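You operate a simulated robot arm through the tools that you are given. There is no shell and no other tool.

You run a simulated robot arm. Do the job below in one go: nothing can be reset, and whatever is moved stays where it is left.

Task
Square the pile of boards and stand the black weight on top.
Fine: the pile in the pale wooden box; push the teal and the white slide knob home and draw them out again before the weight goes on. Set down upright: what you pick out.

It is judged by the outcome, as a careful person would: the job done as asked, and still so three seconds after it is handed in. It fails if anything else is knocked over, pushed out of place, dropped, spilled or broken.

Robot
A 7-joint arm with a two-finger parallel gripper, fixed in place. Base frame: the origin is at the foot of the arm, x ahead of it, y to its left, z up. Readings come in mm, degrees, newtons and seconds.
Its first joint turns from -166.0 to 166.0 degrees. Payload 4.4 kg.
The TCP is the grasp point between the finger pads, 23 mm short of the fingertips. In the tool frame z runs along the fingers and y along their closing line. Largest opening 94 mm; finger width 38, thickness 10; the body of the gripper, 54 by 96 mm, starts 39 mm behind the TCP.
Orientation is told as [roll, pitch, yaw] about the base's x, y, z axes, in that order, counted from this pose: with the fingers straight down and closing along the base's y, the tool's x points along the base's -x, its y along +y and its z along -z.

Tools
- The arm moves only by the tool move_arm. Its argument "increments" is text: rows parted by semicolons, each of 7 numbers parted by spaces: the turn, a rotation vector about the tool's x, y, z in degrees, then the shift along the tool's x, y, z in cm, then the gripper command, from -1 (shut) to 1 (fully open), values between in proportion. In form: ax ay az x y z fingers; .... A call has 1 to 20 rows; each row is the pose to reach, as a shift and turn from the pose commanded when the call began, along the tool's axes at that moment. Rows are played at 5 a second. More than 50 mm and 8.6 degrees between two rows, or a gripper value outside its range, and nothing of the call is played. Where a pose cannot be reached the arm comes as near as it can. A force on the tool above 90 N (or 10 N above the force at the start of the call, whichever is more), or a blocked arm, ends the call early, and 0.2 s more pass. Each finger travels about 72 mm/s and halts on what it meets, pressing with about 32 N; the grip force reading is that of the motor and also rises with nothing between the fingers. The clock runs only during rows and for 0.2 s after the last one: add rows that repeat a pose to give the fingers time. The reply holds the time, the measured pose of the TCP, the force on the tool along the base axes, the opening and the grip force, in the units named above and with some noise, with the torque about the TCP (base axes, N m) and any sound that the robot's microphone picked up, and new pictures: "views" is both (left out), scene, wrist or none.
- Cameras (640 x 400 px; columns grow to the right, rows downward): "scene" is fixed at [397.8, -499.7, 1538.1]; the picture's right is [0.67, -0.74, 0.00], its down [-0.51, -0.46, -0.73] and it looks along [0.54, 0.49, -0.68] (base axes); focal length 334 px, centre (320, 200). "wrist" rides on the gripper at [86, 16, -74] in the tool frame; the picture's right is [-0.18, 0.98, 0.00], its down [-0.58, -0.11, -0.81] and it looks along [-0.79, -0.15, 0.59] (tool axes); focal length 243 px, centre (320, 200). There is no depth. A picture from a camera that has moved, and an enlarged one, comes with that camera's place and axes in the base frame and with its lens.
- close_up(camera, box): a new picture of the part [left, top, right, bottom] of that camera's present view, enlarged. The clock stands still meanwhile.
- job_done(): hands the job in; it is judged then, once.

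Places have to be worked out from the pictures, the camera data and where the tool is seen. Open the gripper and draw the arm clear of the work before you hand the job in, unless the task says otherwise.

The tools are called after "Emit:" as name(argument=value, ...) on one line, values as JSON. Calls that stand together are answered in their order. move_arm: Moves the arm, as the interface text tells. Its arguments: {"type":"object","properties":{"increments":{"type":"string"},"views":{"type":"string","enum":["both","scene","wrist","none"]}},"required":["increments"]} The other tools are called the same way: close_up (camera, box) takes an enlarged picture of a part of a camera's view; job_done () hands the job in.

At the start:

```text
clock: 0.0
eef_pos: [756.9, 133.3, 1084.8]
orientation: [0.0, 0.0, 0.0]
force: [-0.7, 1.5, -0.2]
wrist_torque: [0.03, 0.01, 0.0]
grip_width: 93.9
gripper_force: 0.1
```

scene: 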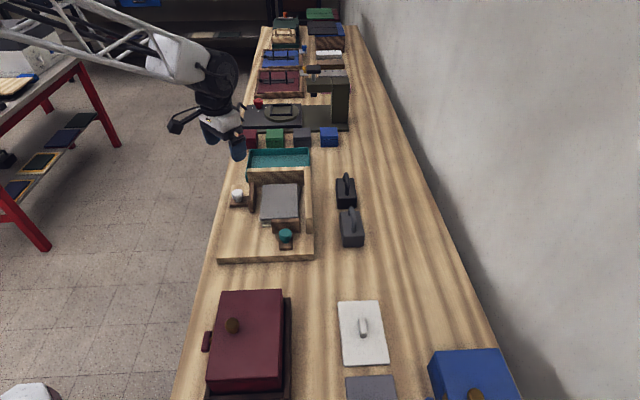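
wrist: 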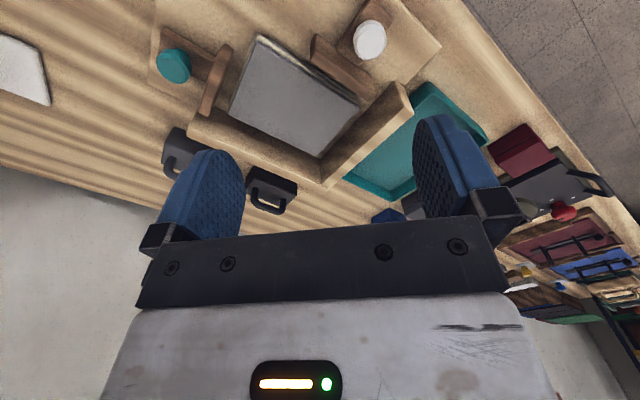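

I'll begin with enlarged views of the jig (pale wooden box with pile), the two knobs and the weights.

Emit:
close_up(camera="scene", box=[200, 130, 380, 270])

Emit:
close_up(camera="wrist", box=[130, 0, 530, 220])

Emit:
close_up(camera="scene", box=[230, 0, 370, 150])

```text
2.86 times, centred on (290, 200) of scene
camera zoom: at [397.8, -499.7, 1538.1], right [0.67, -0.74, 0.0], down [-0.51, -0.46, -0.73], along [0.54, 0.49, -0.68], focal length 954 px, centre (406, 200)
```

zoom: 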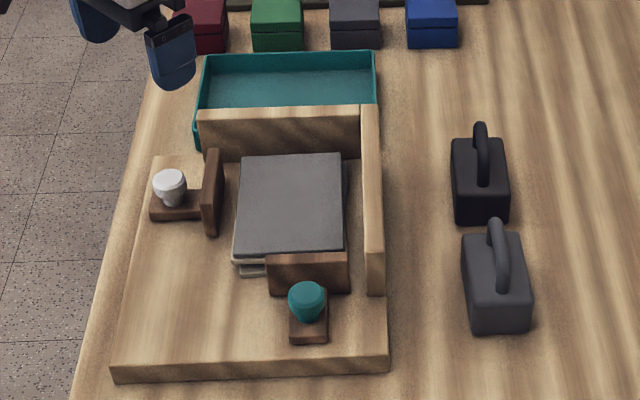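

```text
1.60 times, centred on (330, 110) of wrist
camera zoom: at [671.2, 149.6, 1158.6], right [0.18, 0.98, 0.0], down [0.58, -0.11, 0.81], along [0.79, -0.15, -0.59], focal length 388 px, centre (304, 344)
```

zoom: 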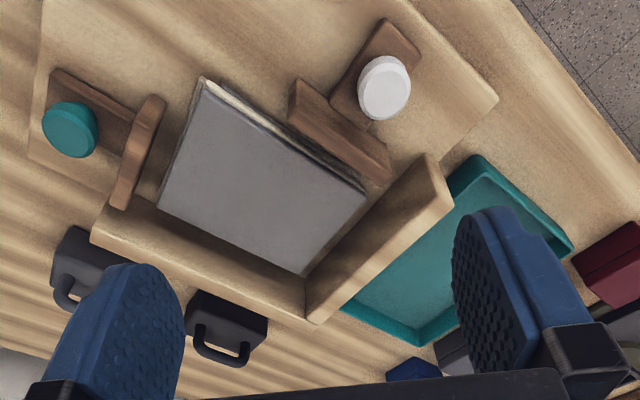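

```text
2.67 times, centred on (300, 75) of scene
camera zoom: at [397.8, -499.7, 1538.1], right [0.67, -0.74, 0.0], down [-0.51, -0.46, -0.73], along [0.54, 0.49, -0.68], focal length 891 px, centre (373, 533)
```

zoom: 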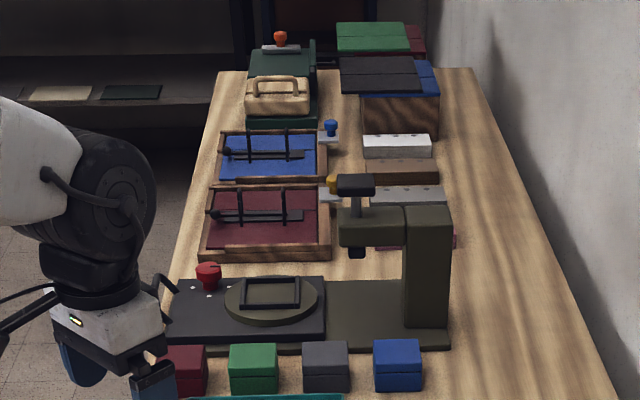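

The jig appears turned about 45° to the base. The teal knob is near (765,-44), the white one near (780,180), and the surface is around z 830-850. I'll go above the teal knob, turned 45°, for a closer wrist view to refine these places.

Emit:
move_arm(increments="0 0 -6.43 -0.1 -2.5 1.0 1; 0 0 -12.86 -0.2 -5.0 2.0 1; 0 0 -19.29 -0.3 -7.5 3.0 1; 0 0 -25.7 -0.4 -10 4.0 1; 0 0 -32.1 -0.5 -12.5 5.0 1; 0 0 -38.6 -0.6 -15 6.0 1; 0 0 -45 -0.75 -17.7 7.0 1; 0 0 -45 -0.75 -17.7 7.0 1")

```text
clock: 1.8
eef_pos: [766.4, -45.7, 1015.5]
orientation: [0.0, -0.1, 45.2]
force: [0.1, -0.4, 0.3]
wrist_torque: [-0.01, -0.04, -0.01]
grip_width: 94.2
gripper_force: 0.1
camera wrist: at [693.6, -95.0, 1089.6], right [-0.57, 0.82, 0.0], down [0.49, 0.33, 0.81], along [0.67, 0.46, -0.59], focal length 243 px, centre (320, 200)
```

scene: 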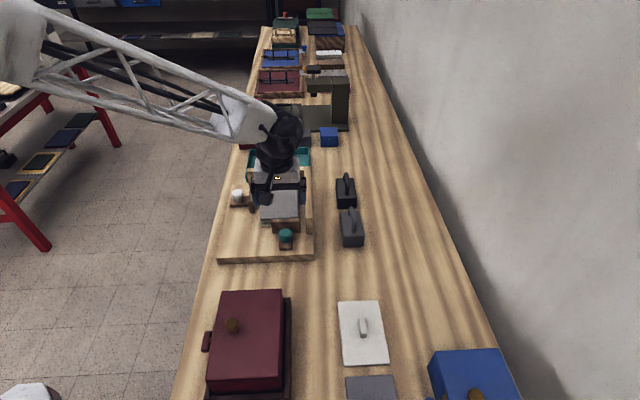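
wrist: 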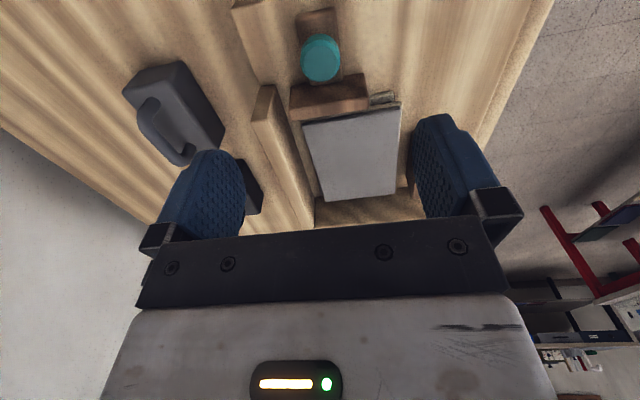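

The teal knob and pile are well visible from here. I'll take enlarged views for measuring.

Emit:
close_up(camera="wrist", box=[220, 0, 540, 200])

Emit:
close_up(camera="wrist", box=[0, 40, 320, 240])

Emit:
close_up(camera="scene", box=[240, 170, 368, 250])

```text
2.00 times, centred on (380, 100) of wrist
camera zoom: at [693.6, -95.0, 1089.6], right [-0.57, 0.82, 0.0], down [0.49, 0.33, 0.81], along [0.67, 0.46, -0.59], focal length 485 px, centre (200, 400)
```

zoom: 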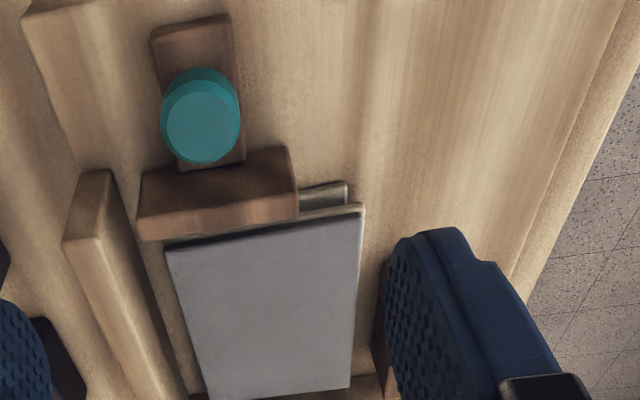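

```text
2.00 times, centred on (160, 140) of wrist
camera zoom: at [693.6, -95.0, 1089.6], right [-0.57, 0.82, 0.0], down [0.49, 0.33, 0.81], along [0.67, 0.46, -0.59], focal length 485 px, centre (640, 320)
```

zoom: 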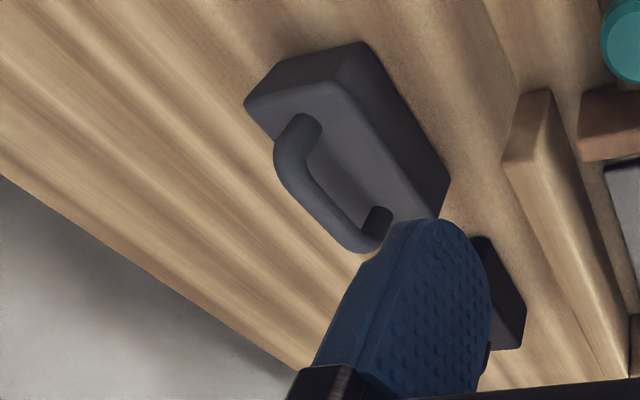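

```text
5.00 times, centred on (304, 210) of scene
camera zoom: at [397.8, -499.7, 1538.1], right [0.67, -0.74, 0.0], down [-0.51, -0.46, -0.73], along [0.54, 0.49, -0.68], focal length 1670 px, centre (400, 150)
```

zoom: 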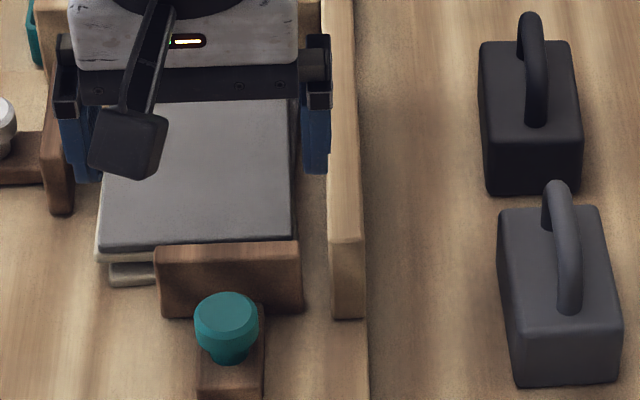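

Combining both views, the teal knob's top centre is about (774,-38,868), the jig floor about z 827, and the pusher plate about 40 mm ahead of the knob. I'll descend in steps above the knob with the fingers partly closed, and check.

Emit:
move_arm(increments="0 0 0 -0.3 -0.1 3 0.5; 0 0 0 -0.7 -0.2 6 0.36; 0 0 0 -1.0 -0.28 9 0.36; 0 0 0 -1.08 -0.28 11 0.36; 0 0 0 -1.08 -0.28 11 0.36")

Emit:
close_up(camera="wrist", box=[200, 0, 440, 200])

Emit:
close_up(camera="scene", box=[240, 170, 368, 250])

```text
clock: 3.0
eef_pos: [774.7, -41.0, 902.9]
orientation: [0.0, 0.0, 45.0]
force: [0.6, -0.6, 0.1]
wrist_torque: [-0.02, 0.03, 0.0]
grip_width: 63.8
gripper_force: 0.1
camera wrist: at [702.0, -89.9, 978.2], right [-0.56, 0.83, 0.0], down [0.49, 0.33, 0.81], along [0.67, 0.46, -0.59], focal length 243 px, centre (320, 200)
```

scene: 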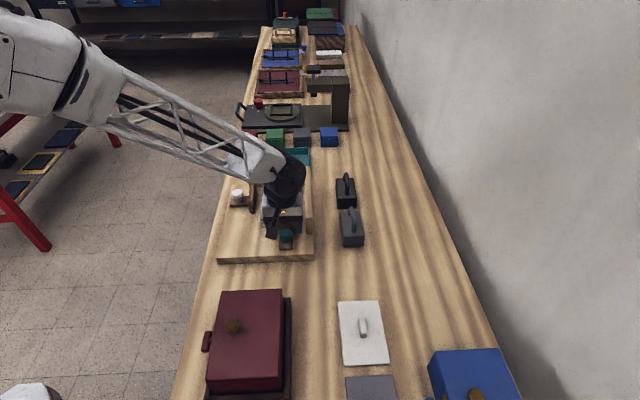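
wrist: 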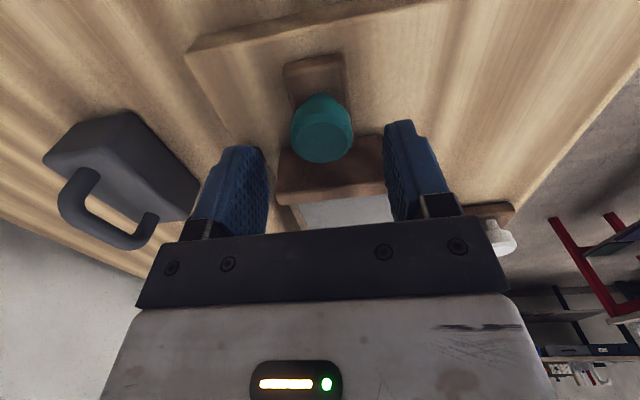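

```text
2.00 times, centred on (320, 100) of wrist
camera zoom: at [702.0, -89.9, 978.2], right [-0.56, 0.83, 0.0], down [0.49, 0.33, 0.81], along [0.67, 0.46, -0.59], focal length 485 px, centre (320, 400)
```

zoom: 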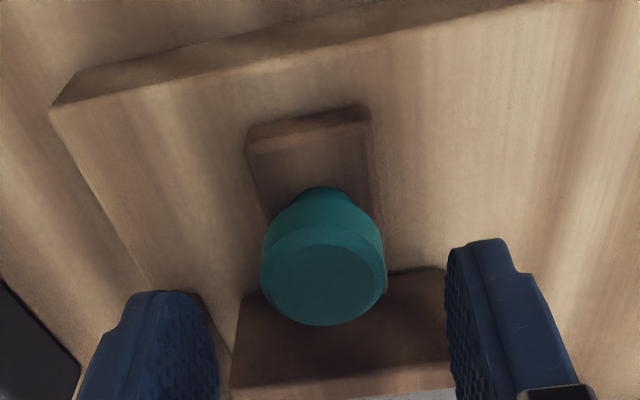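

```text
5.00 times, centred on (304, 210) of scene
camera zoom: at [397.8, -499.7, 1538.1], right [0.67, -0.74, 0.0], down [-0.51, -0.46, -0.73], along [0.54, 0.49, -0.68], focal length 1670 px, centre (400, 150)
```

zoom: 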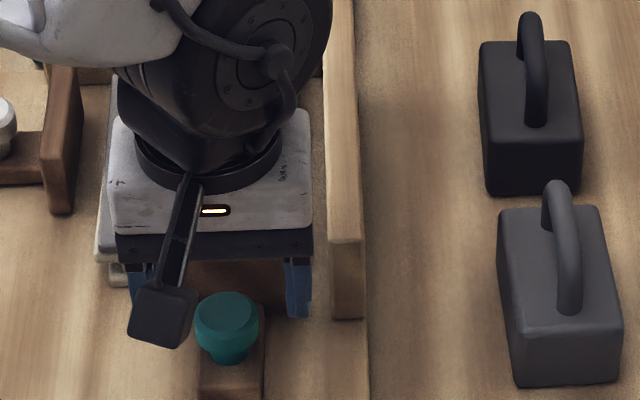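

The knob is centred between the fingers (about (777,-37)). I'll lower so the pads surround the cap (TCP z≈864) and close on it.

Emit:
move_arm(increments="0 0 0 -0.1 0 1.5 0.36; 0 0 0 -0.2 0 3 0.36; 0 0 0 -0.2 0 4.1 0.36; 0 0 0 -0.2 0 4.1 0.36")

Emit:
close_up(camera="wrist", box=[200, 0, 440, 200])

Emit:
close_up(camera="scene", box=[240, 170, 368, 250])

```text
clock: 4.0
eef_pos: [777.4, -38.4, 862.2]
orientation: [0.0, -0.1, 45.0]
force: [-0.1, 0.6, 0.4]
wrist_torque: [-0.01, 0.0, 0.01]
grip_width: 63.8
gripper_force: 0.1
camera wrist: at [704.3, -87.0, 936.7], right [-0.56, 0.83, 0.0], down [0.49, 0.33, 0.81], along [0.67, 0.46, -0.59], focal length 243 px, centre (320, 200)
```

scene: 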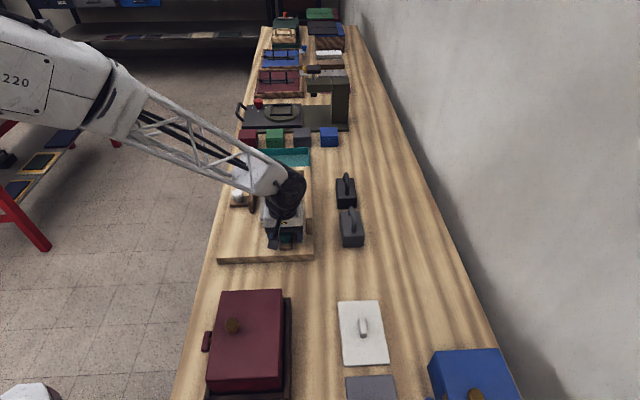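
wrist: 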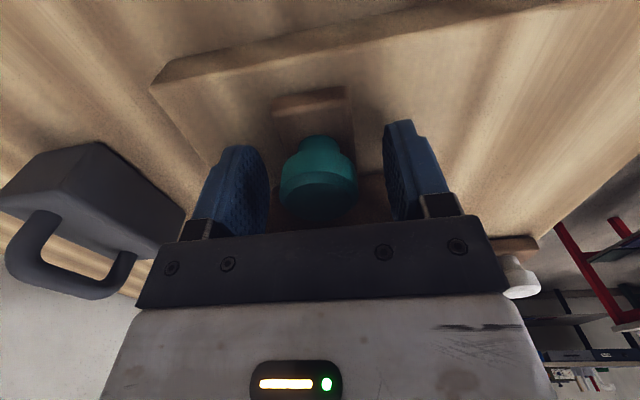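

```text
2.00 times, centred on (320, 100) of wrist
camera zoom: at [704.3, -87.0, 936.7], right [-0.56, 0.83, 0.0], down [0.49, 0.33, 0.81], along [0.67, 0.46, -0.59], focal length 485 px, centre (320, 400)
```

zoom: 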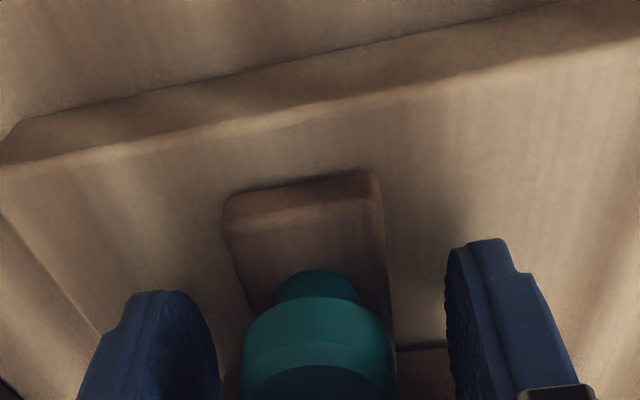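

```text
5.00 times, centred on (304, 210) of scene
camera zoom: at [397.8, -499.7, 1538.1], right [0.67, -0.74, 0.0], down [-0.51, -0.46, -0.73], along [0.54, 0.49, -0.68], focal length 1670 px, centre (400, 150)
```

zoom: 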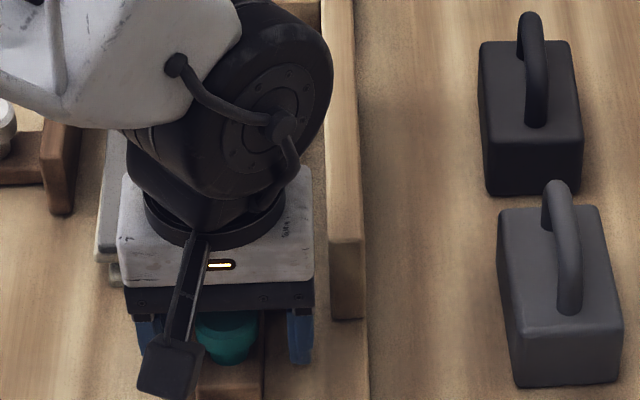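

The cap spans roughly z 858–874, so the pads sit across it. Closing on the knob now.

Emit:
move_arm(increments="0 0 0 0 0 0 0; 0 0 0 0 0 0 -0.3; 0 0 0 0 0 0 -1; 0 0 0 0 0 0 -1; 0 0 0 0 0 0 -1", views="wrist")

```text
clock: 5.2
eef_pos: [776.6, -36.5, 863.0]
orientation: [0.0, 0.0, 45.0]
force: [-10.0, 10.2, 2.6]
wrist_torque: [0.27, 0.18, -0.09]
grip_width: 35.5
gripper_force: 45.2
camera wrist: at [704.0, -86.7, 936.8], right [-0.56, 0.83, 0.0], down [0.49, 0.33, 0.81], along [0.67, 0.46, -0.59], focal length 243 px, centre (320, 200)
```

wrist: 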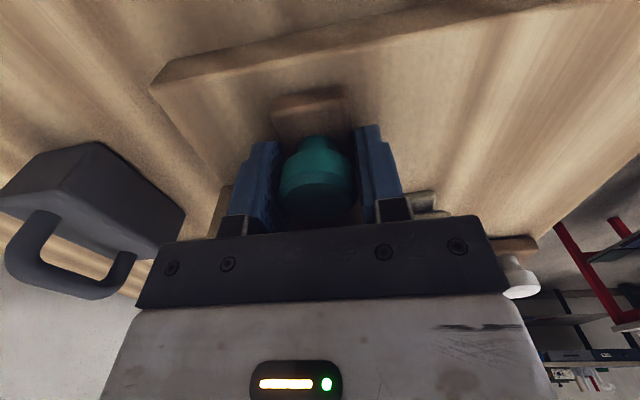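

Gripped at 35.5 mm, with about 14 N of sideways load, so the tool sits slightly off to one side. I'll ease about 1.5 mm sideways and begin pushing toward the pile in small steps.

Emit:
move_arm(increments="0 0 0 0 0.1 0 -1; 0 0 0 0 0.15 0 -1; 0 0 0 -0.2 0.15 0 -1; 0 0 0 -0.4 0.15 0 -1; 0 0 0 -0.4 0.15 0 -1", views="none")

```text
clock: 6.4
eef_pos: [779.5, -33.8, 863.1]
orientation: [-0.1, 0.0, 45.0]
force: [54.3, -54.7, -32.2]
wrist_torque: [-0.82, -0.67, 0.08]
grip_width: 35.8
gripper_force: 45.2
```

The side load went the other way (77 N), so contact is stiff and the offset is only about 0.2 mm. The slide itself moved 4 mm with no resistance, so I'll correct sideways by -1.2 mm and read again.

Emit:
move_arm(increments="0 0 0 0 -0.06 0 -1; 0 0 0 0 -0.12 0 -1; 0 0 0 0 -0.12 0 -1", views="none")

```text
clock: 7.2
eef_pos: [779.5, -33.9, 863.4]
orientation: [0.0, 0.0, 45.0]
force: [55.4, -55.6, -33.6]
wrist_torque: [-0.57, -0.95, 0.07]
grip_width: 35.8
gripper_force: 44.8
```

The reading didn't change, so I'll hold still briefly to see whether the side load settles.

Emit:
move_arm(increments="0 0 0 0 0 0 -1; 0 0 0 0 0 0 -1; 0 0 0 0 0 0 -1", views="both")

Emit:
close_up(camera="wrist", box=[200, 80, 440, 230])

Emit:
close_up(camera="scene", box=[200, 170, 328, 250])

```text
clock: 8.0
eef_pos: [779.0, -32.6, 862.5]
orientation: [0.0, -0.1, 45.0]
force: [57.6, -58.1, -32.0]
wrist_torque: [-0.91, -0.67, 0.08]
grip_width: 35.8
gripper_force: 45.0
camera wrist: at [706.9, -83.6, 936.9], right [-0.56, 0.83, 0.0], down [0.49, 0.33, 0.81], along [0.67, 0.46, -0.59], focal length 243 px, centre (320, 200)
```

scene: 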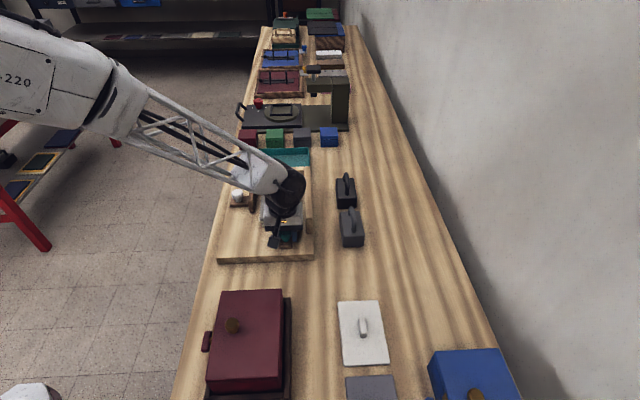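
wrist: 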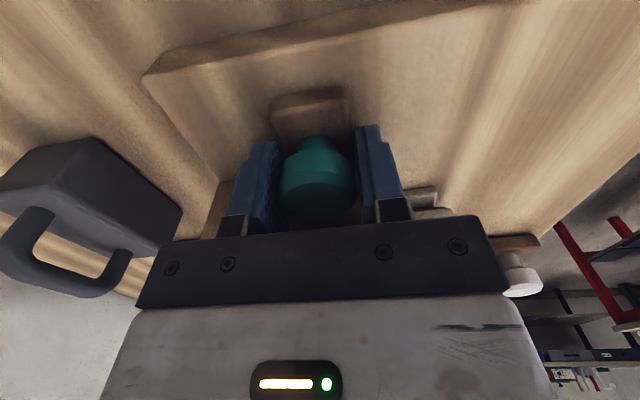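

```text
2.67 times, centred on (320, 155) of wrist
camera zoom: at [706.9, -83.6, 936.9], right [-0.56, 0.83, 0.0], down [0.49, 0.33, 0.81], along [0.67, 0.46, -0.59], focal length 647 px, centre (320, 320)
```

zoom: 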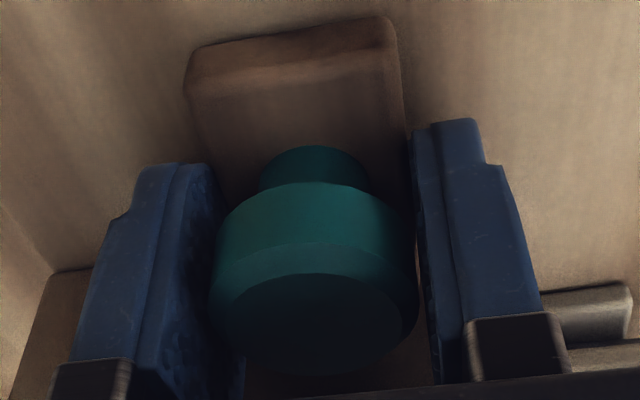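

```text
5.00 times, centred on (264, 210) of scene
camera zoom: at [397.8, -499.7, 1538.1], right [0.67, -0.74, 0.0], down [-0.51, -0.46, -0.73], along [0.54, 0.49, -0.68], focal length 1670 px, centre (600, 150)
```

zoom: 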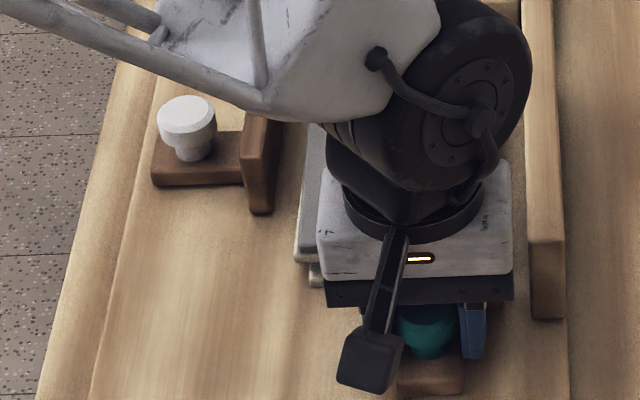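

A steady ~80 N side load is too close to the limit, so I'll release and re-centre before gripping again.

Emit:
move_arm(increments="0 0 0 0 0 0 -0.1; 0 0 0 0 0 0 0.2; 0 0 0 0 0 0 0.2; 0 0 0 0 0 0 0.2", views="wrist")

Emit:
close_up(camera="wrist", box=[200, 80, 440, 230])

```text
clock: 9.0
eef_pos: [779.2, -33.7, 863.2]
orientation: [0.0, 0.0, 45.1]
force: [-0.3, -0.2, -0.2]
wrist_torque: [0.02, 0.01, 0.0]
grip_width: 56.5
gripper_force: 0.0
camera wrist: at [706.2, -82.9, 937.3], right [-0.56, 0.83, 0.0], down [0.49, 0.33, 0.81], along [0.67, 0.46, -0.59], focal length 243 px, centre (320, 200)
```

wrist: 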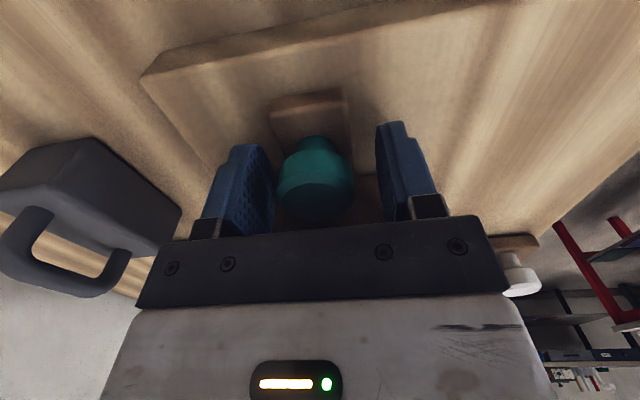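

```text
2.67 times, centred on (320, 155) of wrist
camera zoom: at [706.2, -82.9, 937.3], right [-0.56, 0.83, 0.0], down [0.49, 0.33, 0.81], along [0.67, 0.46, -0.59], focal length 647 px, centre (320, 320)
```

zoom: 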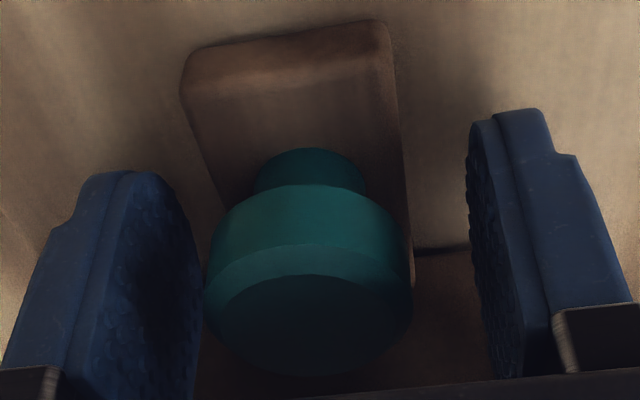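

Force is now zero, and the knob sits about 1.7 mm toward the left finger. I'll shift 1.6 mm that way while open and check centring.

Emit:
move_arm(increments="0 0 0 0 -0.08 0 0.2; 0 0 0 0 -0.16 0 0.2; 0 0 0 0 -0.16 0 0.2", views="none")

Emit:
close_up(camera="wrist", box=[200, 80, 440, 230])

```text
clock: 9.8
eef_pos: [779.7, -34.9, 863.9]
orientation: [0.0, 0.0, 45.0]
force: [0.4, 0.8, 0.2]
wrist_torque: [0.04, -0.01, -0.01]
grip_width: 56.5
gripper_force: 0.0
```

```text
2.67 times, centred on (320, 155) of wrist
camera zoom: at [707.3, -84.7, 937.1], right [-0.56, 0.83, 0.0], down [0.49, 0.33, 0.81], along [0.67, 0.46, -0.59], focal length 647 px, centre (320, 320)
```

zoom: 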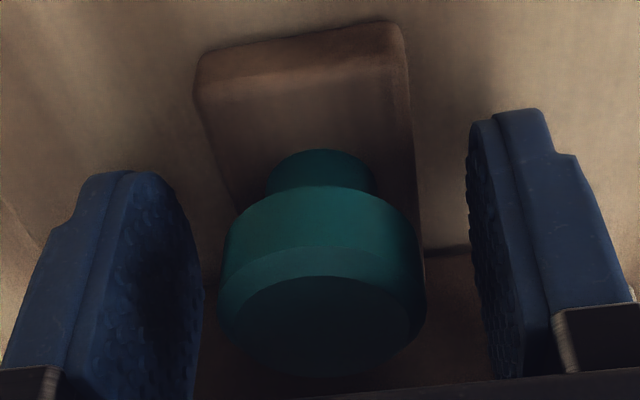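

The knob is now centred between the fingers. I'll close gently to just under the knob's 35.5 mm width and read the load.

Emit:
move_arm(increments="0 0 0 0 0 0 -0.1; 0 0 0 0 0 0 -0.24; 0 0 0 0 0 0 -0.27; 0 0 0 0 0 0 -0.27", views="none")

```text
clock: 10.8
eef_pos: [779.9, -35.1, 861.9]
orientation: [0.0, 0.1, 45.1]
force: [-5.1, 5.4, 2.8]
wrist_torque: [0.1, 0.21, -0.03]
grip_width: 37.5
gripper_force: 3.8
```

Only ~7 N side load now, with one side touching first. I'll nudge 0.3 mm and tighten a bit more.

Emit:
move_arm(increments="0 0 0 0 0.03 0 -0.3; 0 0 0 0 0.03 0 -0.36; 0 0 0 0 0.03 0 -0.36; 0 0 0 0 0.03 0 -0.36", views="none")

```text
clock: 11.8
eef_pos: [779.1, -34.4, 863.0]
orientation: [0.0, 0.1, 45.1]
force: [-10.6, 9.8, -1.7]
wrist_torque: [0.1, 0.21, -0.02]
grip_width: 36.5
gripper_force: 7.0
```

Light grip with about 14 N side load is acceptable. Now I'll push toward the pile in 3 mm steps.

Emit:
move_arm(increments="0 0 0 -0.2 0.0 0 -0.4; 0 0 0 -0.4 0.0 0 -0.4; 0 0 0 -0.6 0.0 0 -0.4; 0 0 0 -0.6 0.0 0 -0.4", views="wrist")

Emit:
close_up(camera="wrist", box=[200, 80, 440, 230])

```text
clock: 12.8
eef_pos: [782.4, -30.6, 862.5]
orientation: [0.1, 0.2, 45.1]
force: [-11.4, 11.1, -15.4]
wrist_torque: [0.2, 0.26, -0.05]
grip_width: 35.7
gripper_force: 45.1
camera wrist: at [710.7, -80.2, 937.2], right [-0.56, 0.83, 0.0], down [0.49, 0.33, 0.81], along [0.66, 0.46, -0.59], focal length 243 px, centre (320, 200)
```

wrist: 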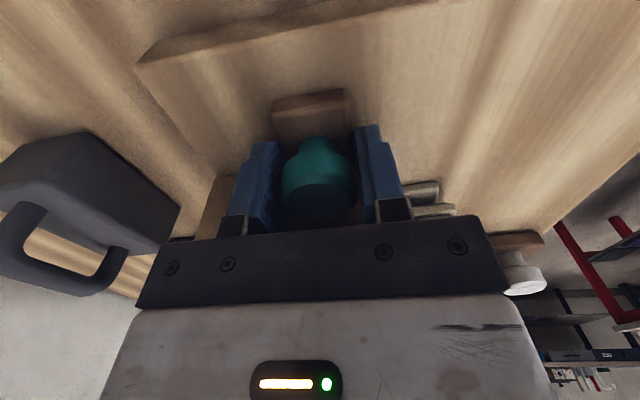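

```text
2.67 times, centred on (320, 155) of wrist
camera zoom: at [710.7, -80.2, 937.2], right [-0.56, 0.83, 0.0], down [0.49, 0.33, 0.81], along [0.66, 0.46, -0.59], focal length 647 px, centre (320, 320)
```

zoom: 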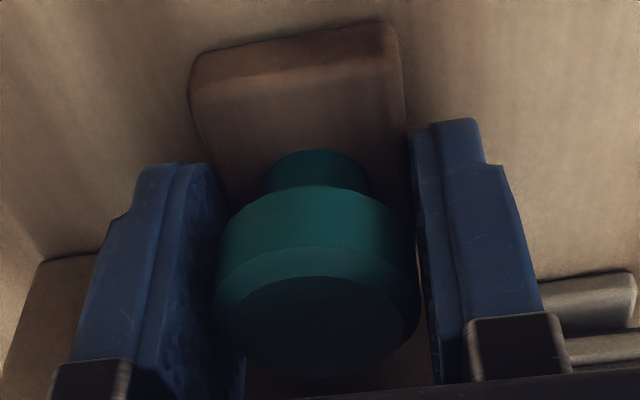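

The slide moves freely (no load along the push). I'll continue in small steps and watch for the stop.

Emit:
move_arm(increments="0 0 0 -0.3 0.0 0 -0.5; 0 0 0 -0.6 0.0 0 -0.5; 0 0 0 -0.9 0.0 0 -0.5; 0 0 0 -1.2 0.0 0 -0.5; 0 0 0 -1.2 0.0 0 -0.5", views="scene")

Emit:
close_up(camera="scene", box=[220, 160, 348, 240])

```text
clock: 14.0
eef_pos: [791.1, -21.0, 863.0]
orientation: [0.0, 0.1, 45.1]
force: [-8.9, 7.4, -27.1]
wrist_torque: [0.15, 0.18, -0.25]
grip_width: 35.6
gripper_force: 45.6
```

scene: 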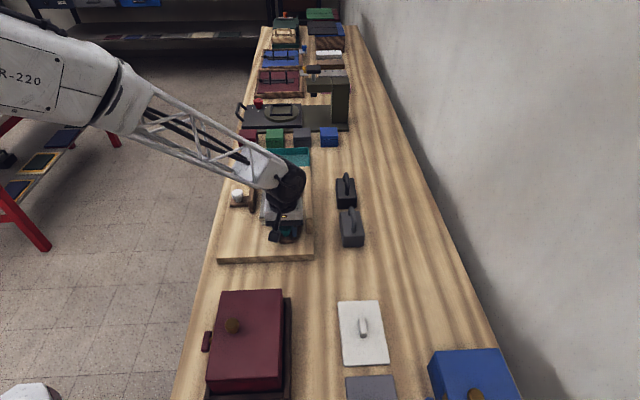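

```text
5.00 times, centred on (284, 200) of scene
camera zoom: at [397.8, -499.7, 1538.1], right [0.67, -0.74, 0.0], down [-0.51, -0.46, -0.73], along [0.54, 0.49, -0.68], focal length 1670 px, centre (500, 200)
```

zoom: 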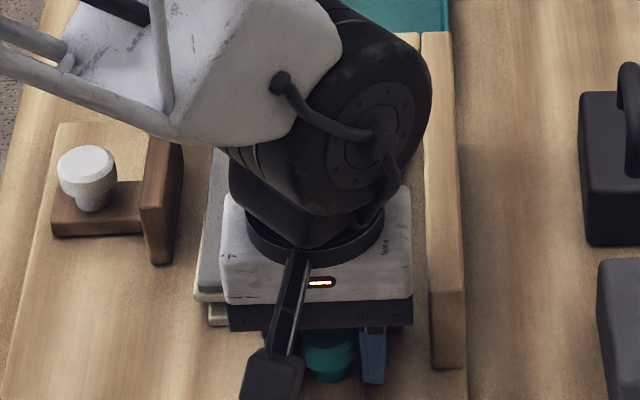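

Still free along the push; a downward load of 27 N is building, so I'll ease down 0.5 mm while continuing.

Emit:
move_arm(increments="0 0 0 -0.2 0.0 0.03 -0.5; 0 0 0 -0.4 0.0 0.05 -0.5; 0 0 0 -0.6 0.0 0.05 -0.5; 0 0 0 -0.8 0.0 0.05 -0.5; 0 0 0 -0.8 0.0 0.05 -0.5", views="none")

```text
clock: 15.2
eef_pos: [798.0, -15.4, 863.9]
orientation: [0.1, -0.1, 44.9]
force: [-26.3, 25.1, -6.5]
wrist_torque: [0.7, 0.47, -0.11]
grip_width: 35.6
gripper_force: 45.2
```

Down-load has cleared and side load is 36 N, so I'll nudge 0.3 mm sideways and go on pushing.

Emit:
move_arm(increments="0 0 0 0 0.03 0 -0.5; 0 0 0 -0.2 0.03 0 -0.5; 0 0 0 -0.4 0.03 0 -0.5; 0 0 0 -0.6 0.03 0 -0.5; 0 0 0 -0.6 0.03 0 -0.5", views="scene")

Emit:
close_up(camera="scene", box=[220, 160, 348, 240])

```text
clock: 16.4
eef_pos: [801.3, -11.7, 862.7]
orientation: [0.0, 0.0, 45.0]
force: [-31.6, 23.0, 3.2]
wrist_torque: [0.32, 0.9, -0.04]
grip_width: 35.6
gripper_force: 45.8
```

scene: 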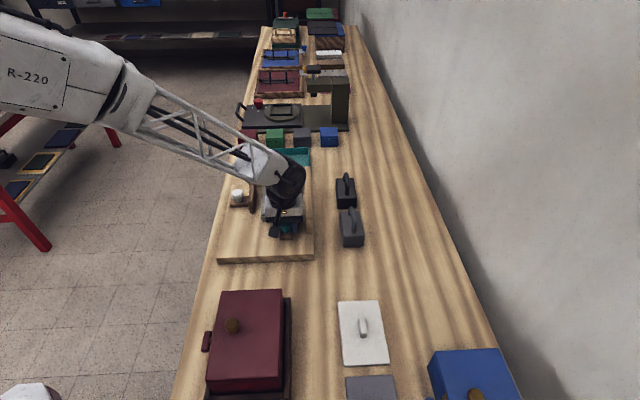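

```text
5.00 times, centred on (284, 200) of scene
camera zoom: at [397.8, -499.7, 1538.1], right [0.67, -0.74, 0.0], down [-0.51, -0.46, -0.73], along [0.54, 0.49, -0.68], focal length 1670 px, centre (500, 200)
```

zoom: 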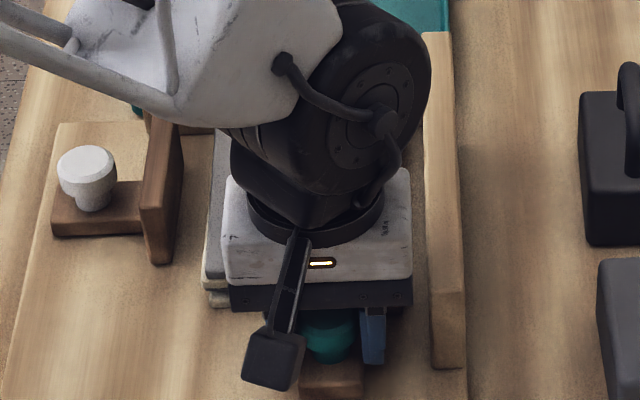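

A little resistance (6 N) along the push has appeared, so the boards are starting to move. Continuing in smaller steps.

Emit:
move_arm(increments="0 0 0 -0.1 0.02 0 -0.5; 0 0 0 -0.2 0.02 0 -0.5; 0 0 0 -0.3 0.02 0 -0.5; 0 0 0 -0.4 0.02 0 -0.5; 0 0 0 -0.4 0.02 0 -0.5", views="none")

```text
clock: 17.6
eef_pos: [805.0, -10.2, 862.6]
orientation: [0.0, 0.1, 45.0]
force: [-34.7, -0.6, 5.8]
wrist_torque: [-0.15, 0.79, 0.04]
grip_width: 35.8
gripper_force: 45.5
```

Resistance along the push is up to 25 N. I'll continue millimetre by millimetre.

Emit:
move_arm(increments="0 0 0 -0.1 0.0 0 -0.5; 0 0 0 -0.1 0.0 0 -0.5; 0 0 0 -0.2 0.0 0 -0.5; 0 0 0 -0.2 0.0 0 -0.5", views="both")

Emit:
close_up(camera="scene", box=[220, 160, 348, 240])

Emit:
close_up(camera="wrist", box=[200, 80, 440, 230])

```text
clock: 18.6
eef_pos: [806.5, -5.9, 863.6]
orientation: [-0.1, -0.1, 45.0]
force: [-1.1, 2.3, -13.0]
wrist_torque: [0.69, -0.89, -0.08]
grip_width: 35.5
gripper_force: 45.0
camera wrist: at [734.6, -55.9, 937.5], right [-0.56, 0.83, 0.0], down [0.49, 0.33, 0.81], along [0.67, 0.46, -0.59], focal length 243 px, centre (320, 200)
```

scene: 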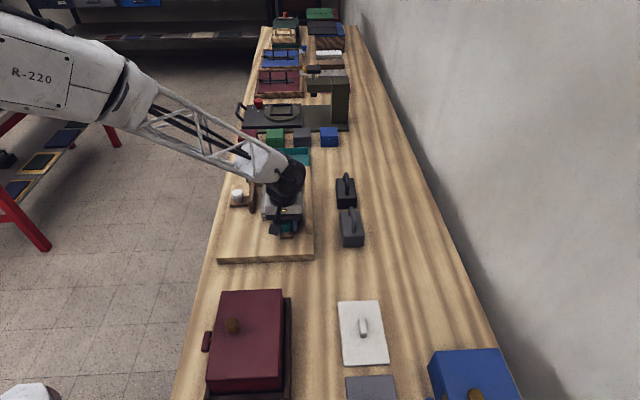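
wrist: 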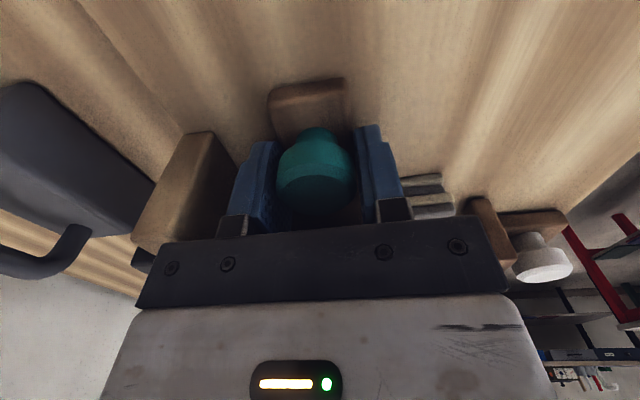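

```text
5.00 times, centred on (284, 200) of scene
camera zoom: at [397.8, -499.7, 1538.1], right [0.67, -0.74, 0.0], down [-0.51, -0.46, -0.73], along [0.54, 0.49, -0.68], focal length 1670 px, centre (500, 200)
```

zoom: 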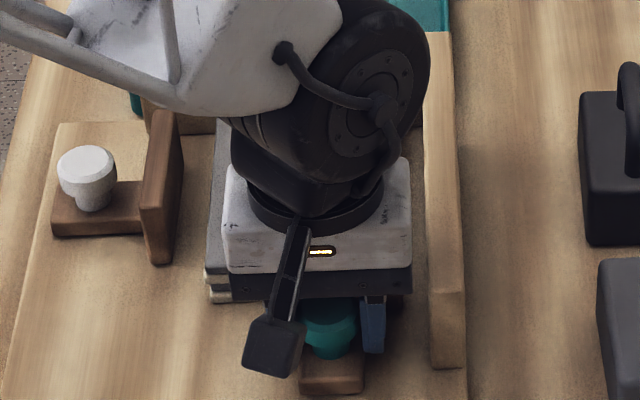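

```text
2.67 times, centred on (320, 155) of wrist
camera zoom: at [734.6, -55.9, 937.5], right [-0.56, 0.83, 0.0], down [0.49, 0.33, 0.81], along [0.67, 0.46, -0.59], focal length 647 px, centre (320, 320)
```

zoom: 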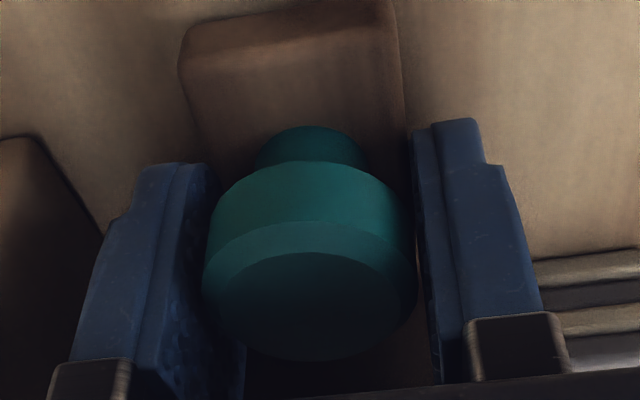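

The load dropped because the fingers slipped about 4 mm forward over the knob, so the slide has met firm resistance at roughly 562 along the push axis. I'll release, rise and look at the pile.

Emit:
move_arm(increments="0 0 0 0 0 0 0.1; 0 0 0 0 0 0 0.3; 0 0 0 0 0 -3 0.36; 0 0 0 2 0 -7 0.36; 0 0 0 5 0 -11 0.36; 0 0 0 9 0 -15 0.36; 0 0 0 12 0 -18 0.36; 0 0 0 12 0 -18 0.36")

Emit:
close_up(camera="wrist", box=[180, 0, 500, 200])

Emit:
close_up(camera="scene", box=[220, 160, 348, 240])

```text
refused: row 6 steps farther than a row can; nothing moved
```

```text
2.00 times, centred on (340, 100) of wrist
camera zoom: at [734.6, -55.9, 937.5], right [-0.56, 0.83, 0.0], down [0.49, 0.33, 0.81], along [0.67, 0.46, -0.59], focal length 485 px, centre (280, 400)
```

zoom: 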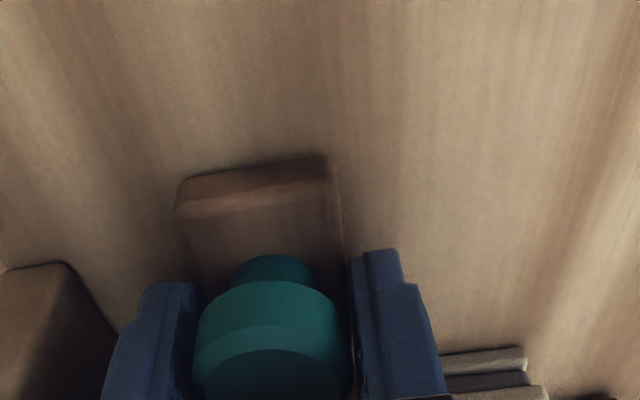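

```text
5.00 times, centred on (284, 200) of scene
camera zoom: at [397.8, -499.7, 1538.1], right [0.67, -0.74, 0.0], down [-0.51, -0.46, -0.73], along [0.54, 0.49, -0.68], focal length 1670 px, centre (500, 200)
```

zoom: 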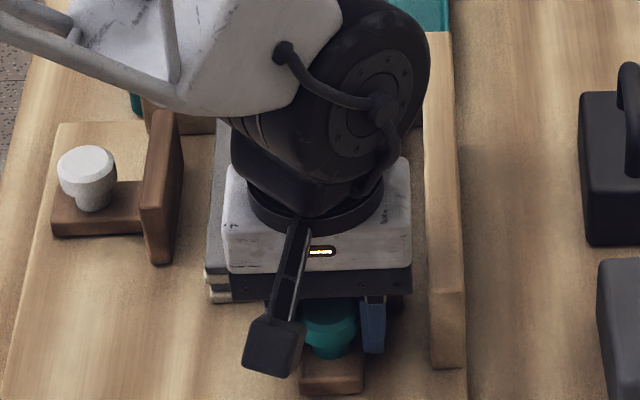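

That call was refused over step size. I'll redo it with smaller steps.

Emit:
move_arm(increments="0 0 0 0 0 0 0.1; 0 0 0 0 0 0 0.3; 0 0 0 0 0 -3 0.36; 0 0 0 1 0 -6 0.36; 0 0 0 4 0 -9 0.36; 0 0 0 7 0 -12 0.36; 0 0 0 10 0 -15 0.36; 0 0 0 12 0 -18 0.36; 0 0 0 12 0 -18 0.36")

Emit:
close_up(camera="wrist", box=[180, 0, 500, 200])

Emit:
close_up(camera="scene", box=[220, 160, 348, 240])

```text
clock: 20.6
eef_pos: [720.2, -90.8, 1042.3]
orientation: [0.0, 0.0, 45.0]
force: [-0.3, -0.2, -0.3]
wrist_torque: [0.01, 0.01, 0.01]
grip_width: 64.0
gripper_force: 0.0
camera wrist: at [648.1, -140.2, 1117.2], right [-0.56, 0.83, 0.0], down [0.49, 0.33, 0.81], along [0.67, 0.46, -0.59], focal length 243 px, centre (320, 200)
```

scene: 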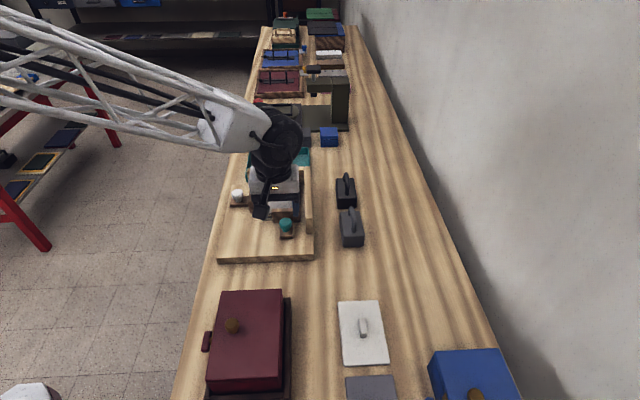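
wrist: 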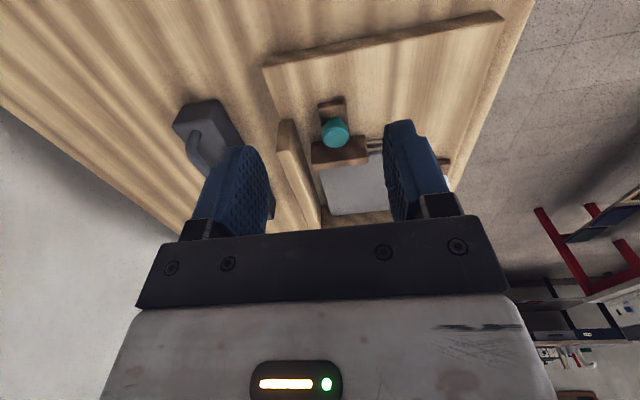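

```text
2.00 times, centred on (340, 100) of wrist
camera zoom: at [648.1, -140.2, 1117.2], right [-0.56, 0.83, 0.0], down [0.49, 0.33, 0.81], along [0.67, 0.46, -0.59], focal length 485 px, centre (280, 400)
```

zoom: 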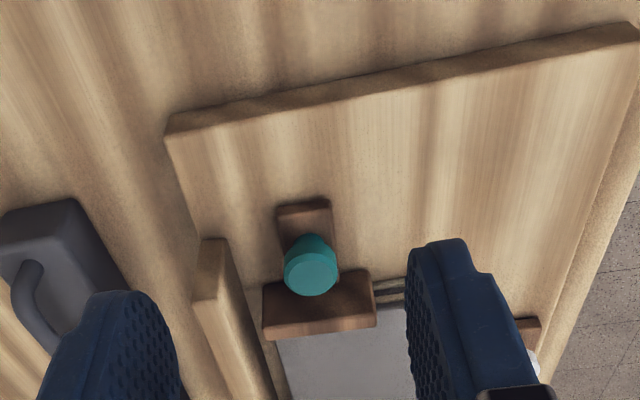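

```text
5.00 times, centred on (284, 200) of scene
camera zoom: at [397.8, -499.7, 1538.1], right [0.67, -0.74, 0.0], down [-0.51, -0.46, -0.73], along [0.54, 0.49, -0.68], focal length 1670 px, centre (500, 200)
```

zoom: 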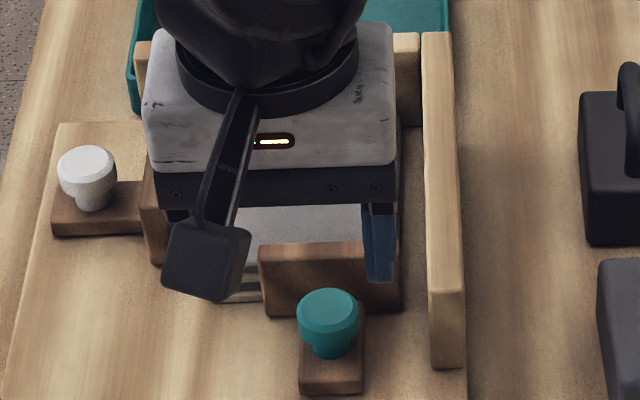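

The teal slide went in about 37 mm. I'll swing the arm off to the left, turning the tool toward the white knob's axis, to get a clear overall view.

Emit:
move_arm(increments="0 0 7.5 -1.5 2.5 0 0.36; 0 0 15 -3 5 0 0.36; 0 0 22.5 -4.6 7.4 0 0.36; 0 0 30 -6.1 9.9 0 0.36; 0 0 37.5 -7.7 12.4 0 0.36; 0 0 45 -9.2 14.9 0 0.36; 0 0 52.5 -10.7 17.3 0 0.36; 0 0 60 -12.3 19.8 0 0.36; 0 0 67.5 -13.8 22.3 0 0.36; 0 0 75 -15.3 24.8 0 0.36; 0 0 82.5 -16.9 27.2 0 0.36; 0 0 90 -18.4 29.7 0 0.36; 0 0 90 -18.4 29.7 0 0.36")

Emit:
close_up(camera="wrist", box=[180, 0, 500, 200])

Emit:
close_up(camera="scene", box=[220, 160, 348, 240])

```text
clock: 23.4
eef_pos: [640.0, 247.4, 1041.8]
orientation: [0.1, 0.1, -45.1]
force: [0.5, 0.5, 0.5]
wrist_torque: [0.03, -0.01, 0.03]
grip_width: 63.9
gripper_force: 0.1
camera wrist: at [591.8, 319.4, 1116.3], right [0.83, 0.56, 0.0], down [0.33, -0.49, 0.81], along [0.45, -0.67, -0.59], focal length 243 px, centre (320, 200)
```

scene: 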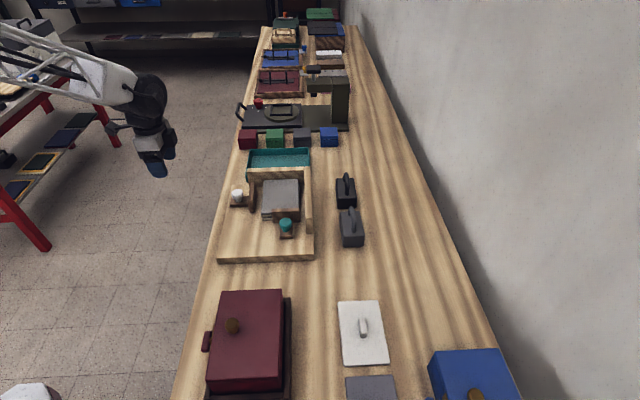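
wrist: 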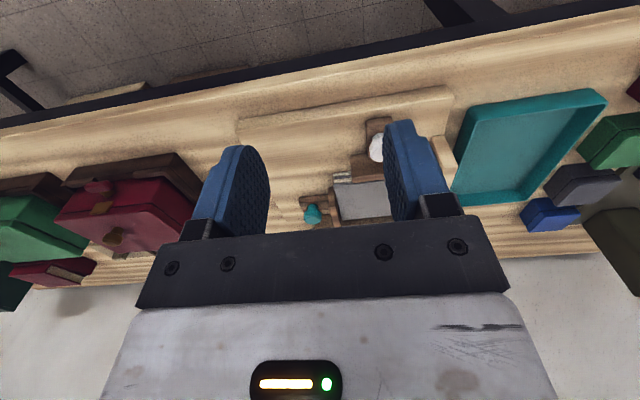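

```text
2.00 times, centred on (340, 100) of wrist
camera zoom: at [591.8, 319.4, 1116.3], right [0.83, 0.56, 0.0], down [0.33, -0.49, 0.81], along [0.45, -0.67, -0.59], focal length 485 px, centre (280, 400)
```

zoom: 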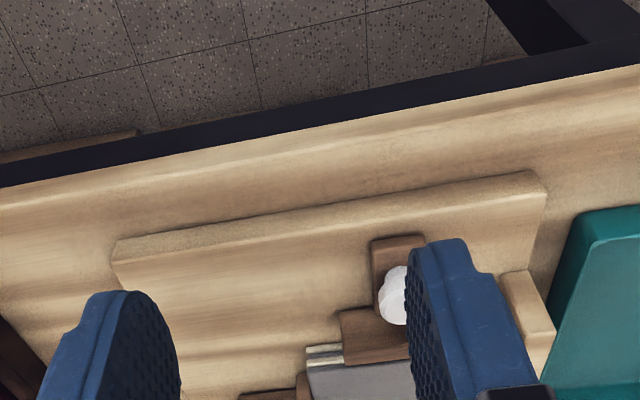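

```text
5.00 times, centred on (284, 200) of scene
camera zoom: at [397.8, -499.7, 1538.1], right [0.67, -0.74, 0.0], down [-0.51, -0.46, -0.73], along [0.54, 0.49, -0.68], focal length 1670 px, centre (500, 200)
```

zoom: 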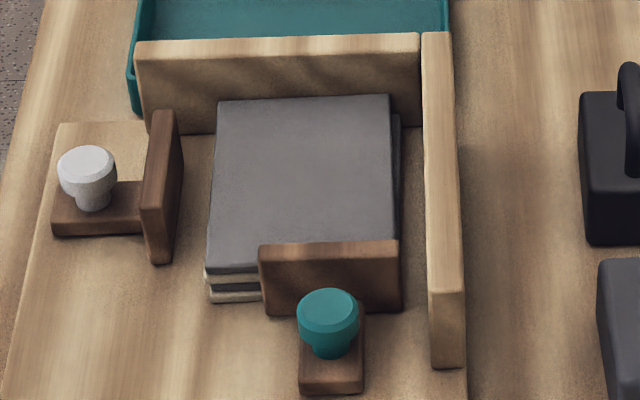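

Clear view: the pile appears to be against the back fence and the near edges are even. Next is the white knob, at an estimated (786,183). I'll move above it, tool turned so the fingers close across its travel.

Emit:
move_arm(increments="0 0 0 -3 1.2 2.0 0.36; 0 0 0 -6 2.3 4.0 0.36; 0 0 0 -9 3.5 6.0 0.36; 0 0 0 -12 4.6 8 0.36; 0 0 0 -14.8 5.8 10 0.36; 0 0 0 -14.8 5.8 12 0.36; 0 0 0 -14.8 5.8 12 0.36")

Emit:
close_up(camera="wrist", box=[200, 0, 440, 200])

```text
clock: 25.0
eef_pos: [786.4, 183.7, 922.4]
orientation: [0.0, -0.1, -45.0]
force: [-0.6, -0.9, 0.4]
wrist_torque: [0.01, -0.02, 0.02]
grip_width: 64.0
gripper_force: 0.0
camera wrist: at [736.6, 256.1, 996.4], right [0.83, 0.56, 0.0], down [0.33, -0.49, 0.81], along [0.46, -0.67, -0.59], focal length 243 px, centre (320, 200)
```

scene: 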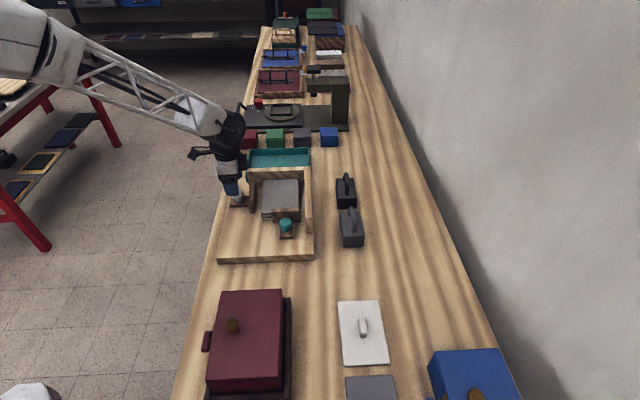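
wrist: 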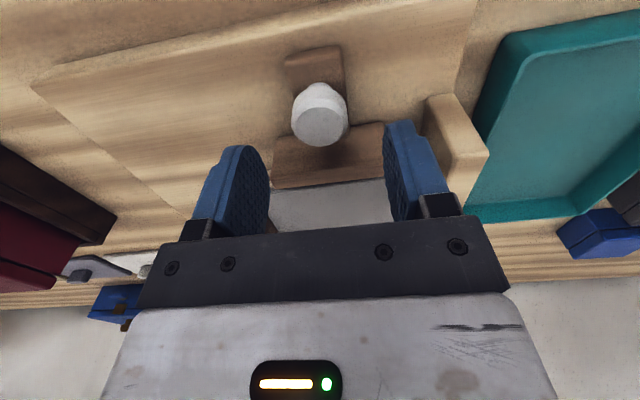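

```text
2.00 times, centred on (320, 100) of wrist
camera zoom: at [736.6, 256.1, 996.4], right [0.83, 0.56, 0.0], down [0.33, -0.49, 0.81], along [0.46, -0.67, -0.59], focal length 485 px, centre (320, 400)
```

zoom: 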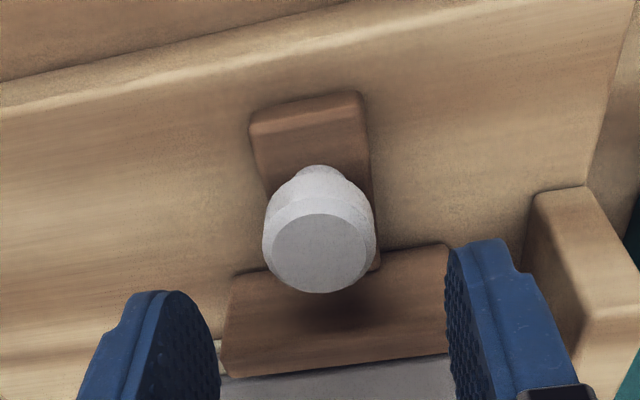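

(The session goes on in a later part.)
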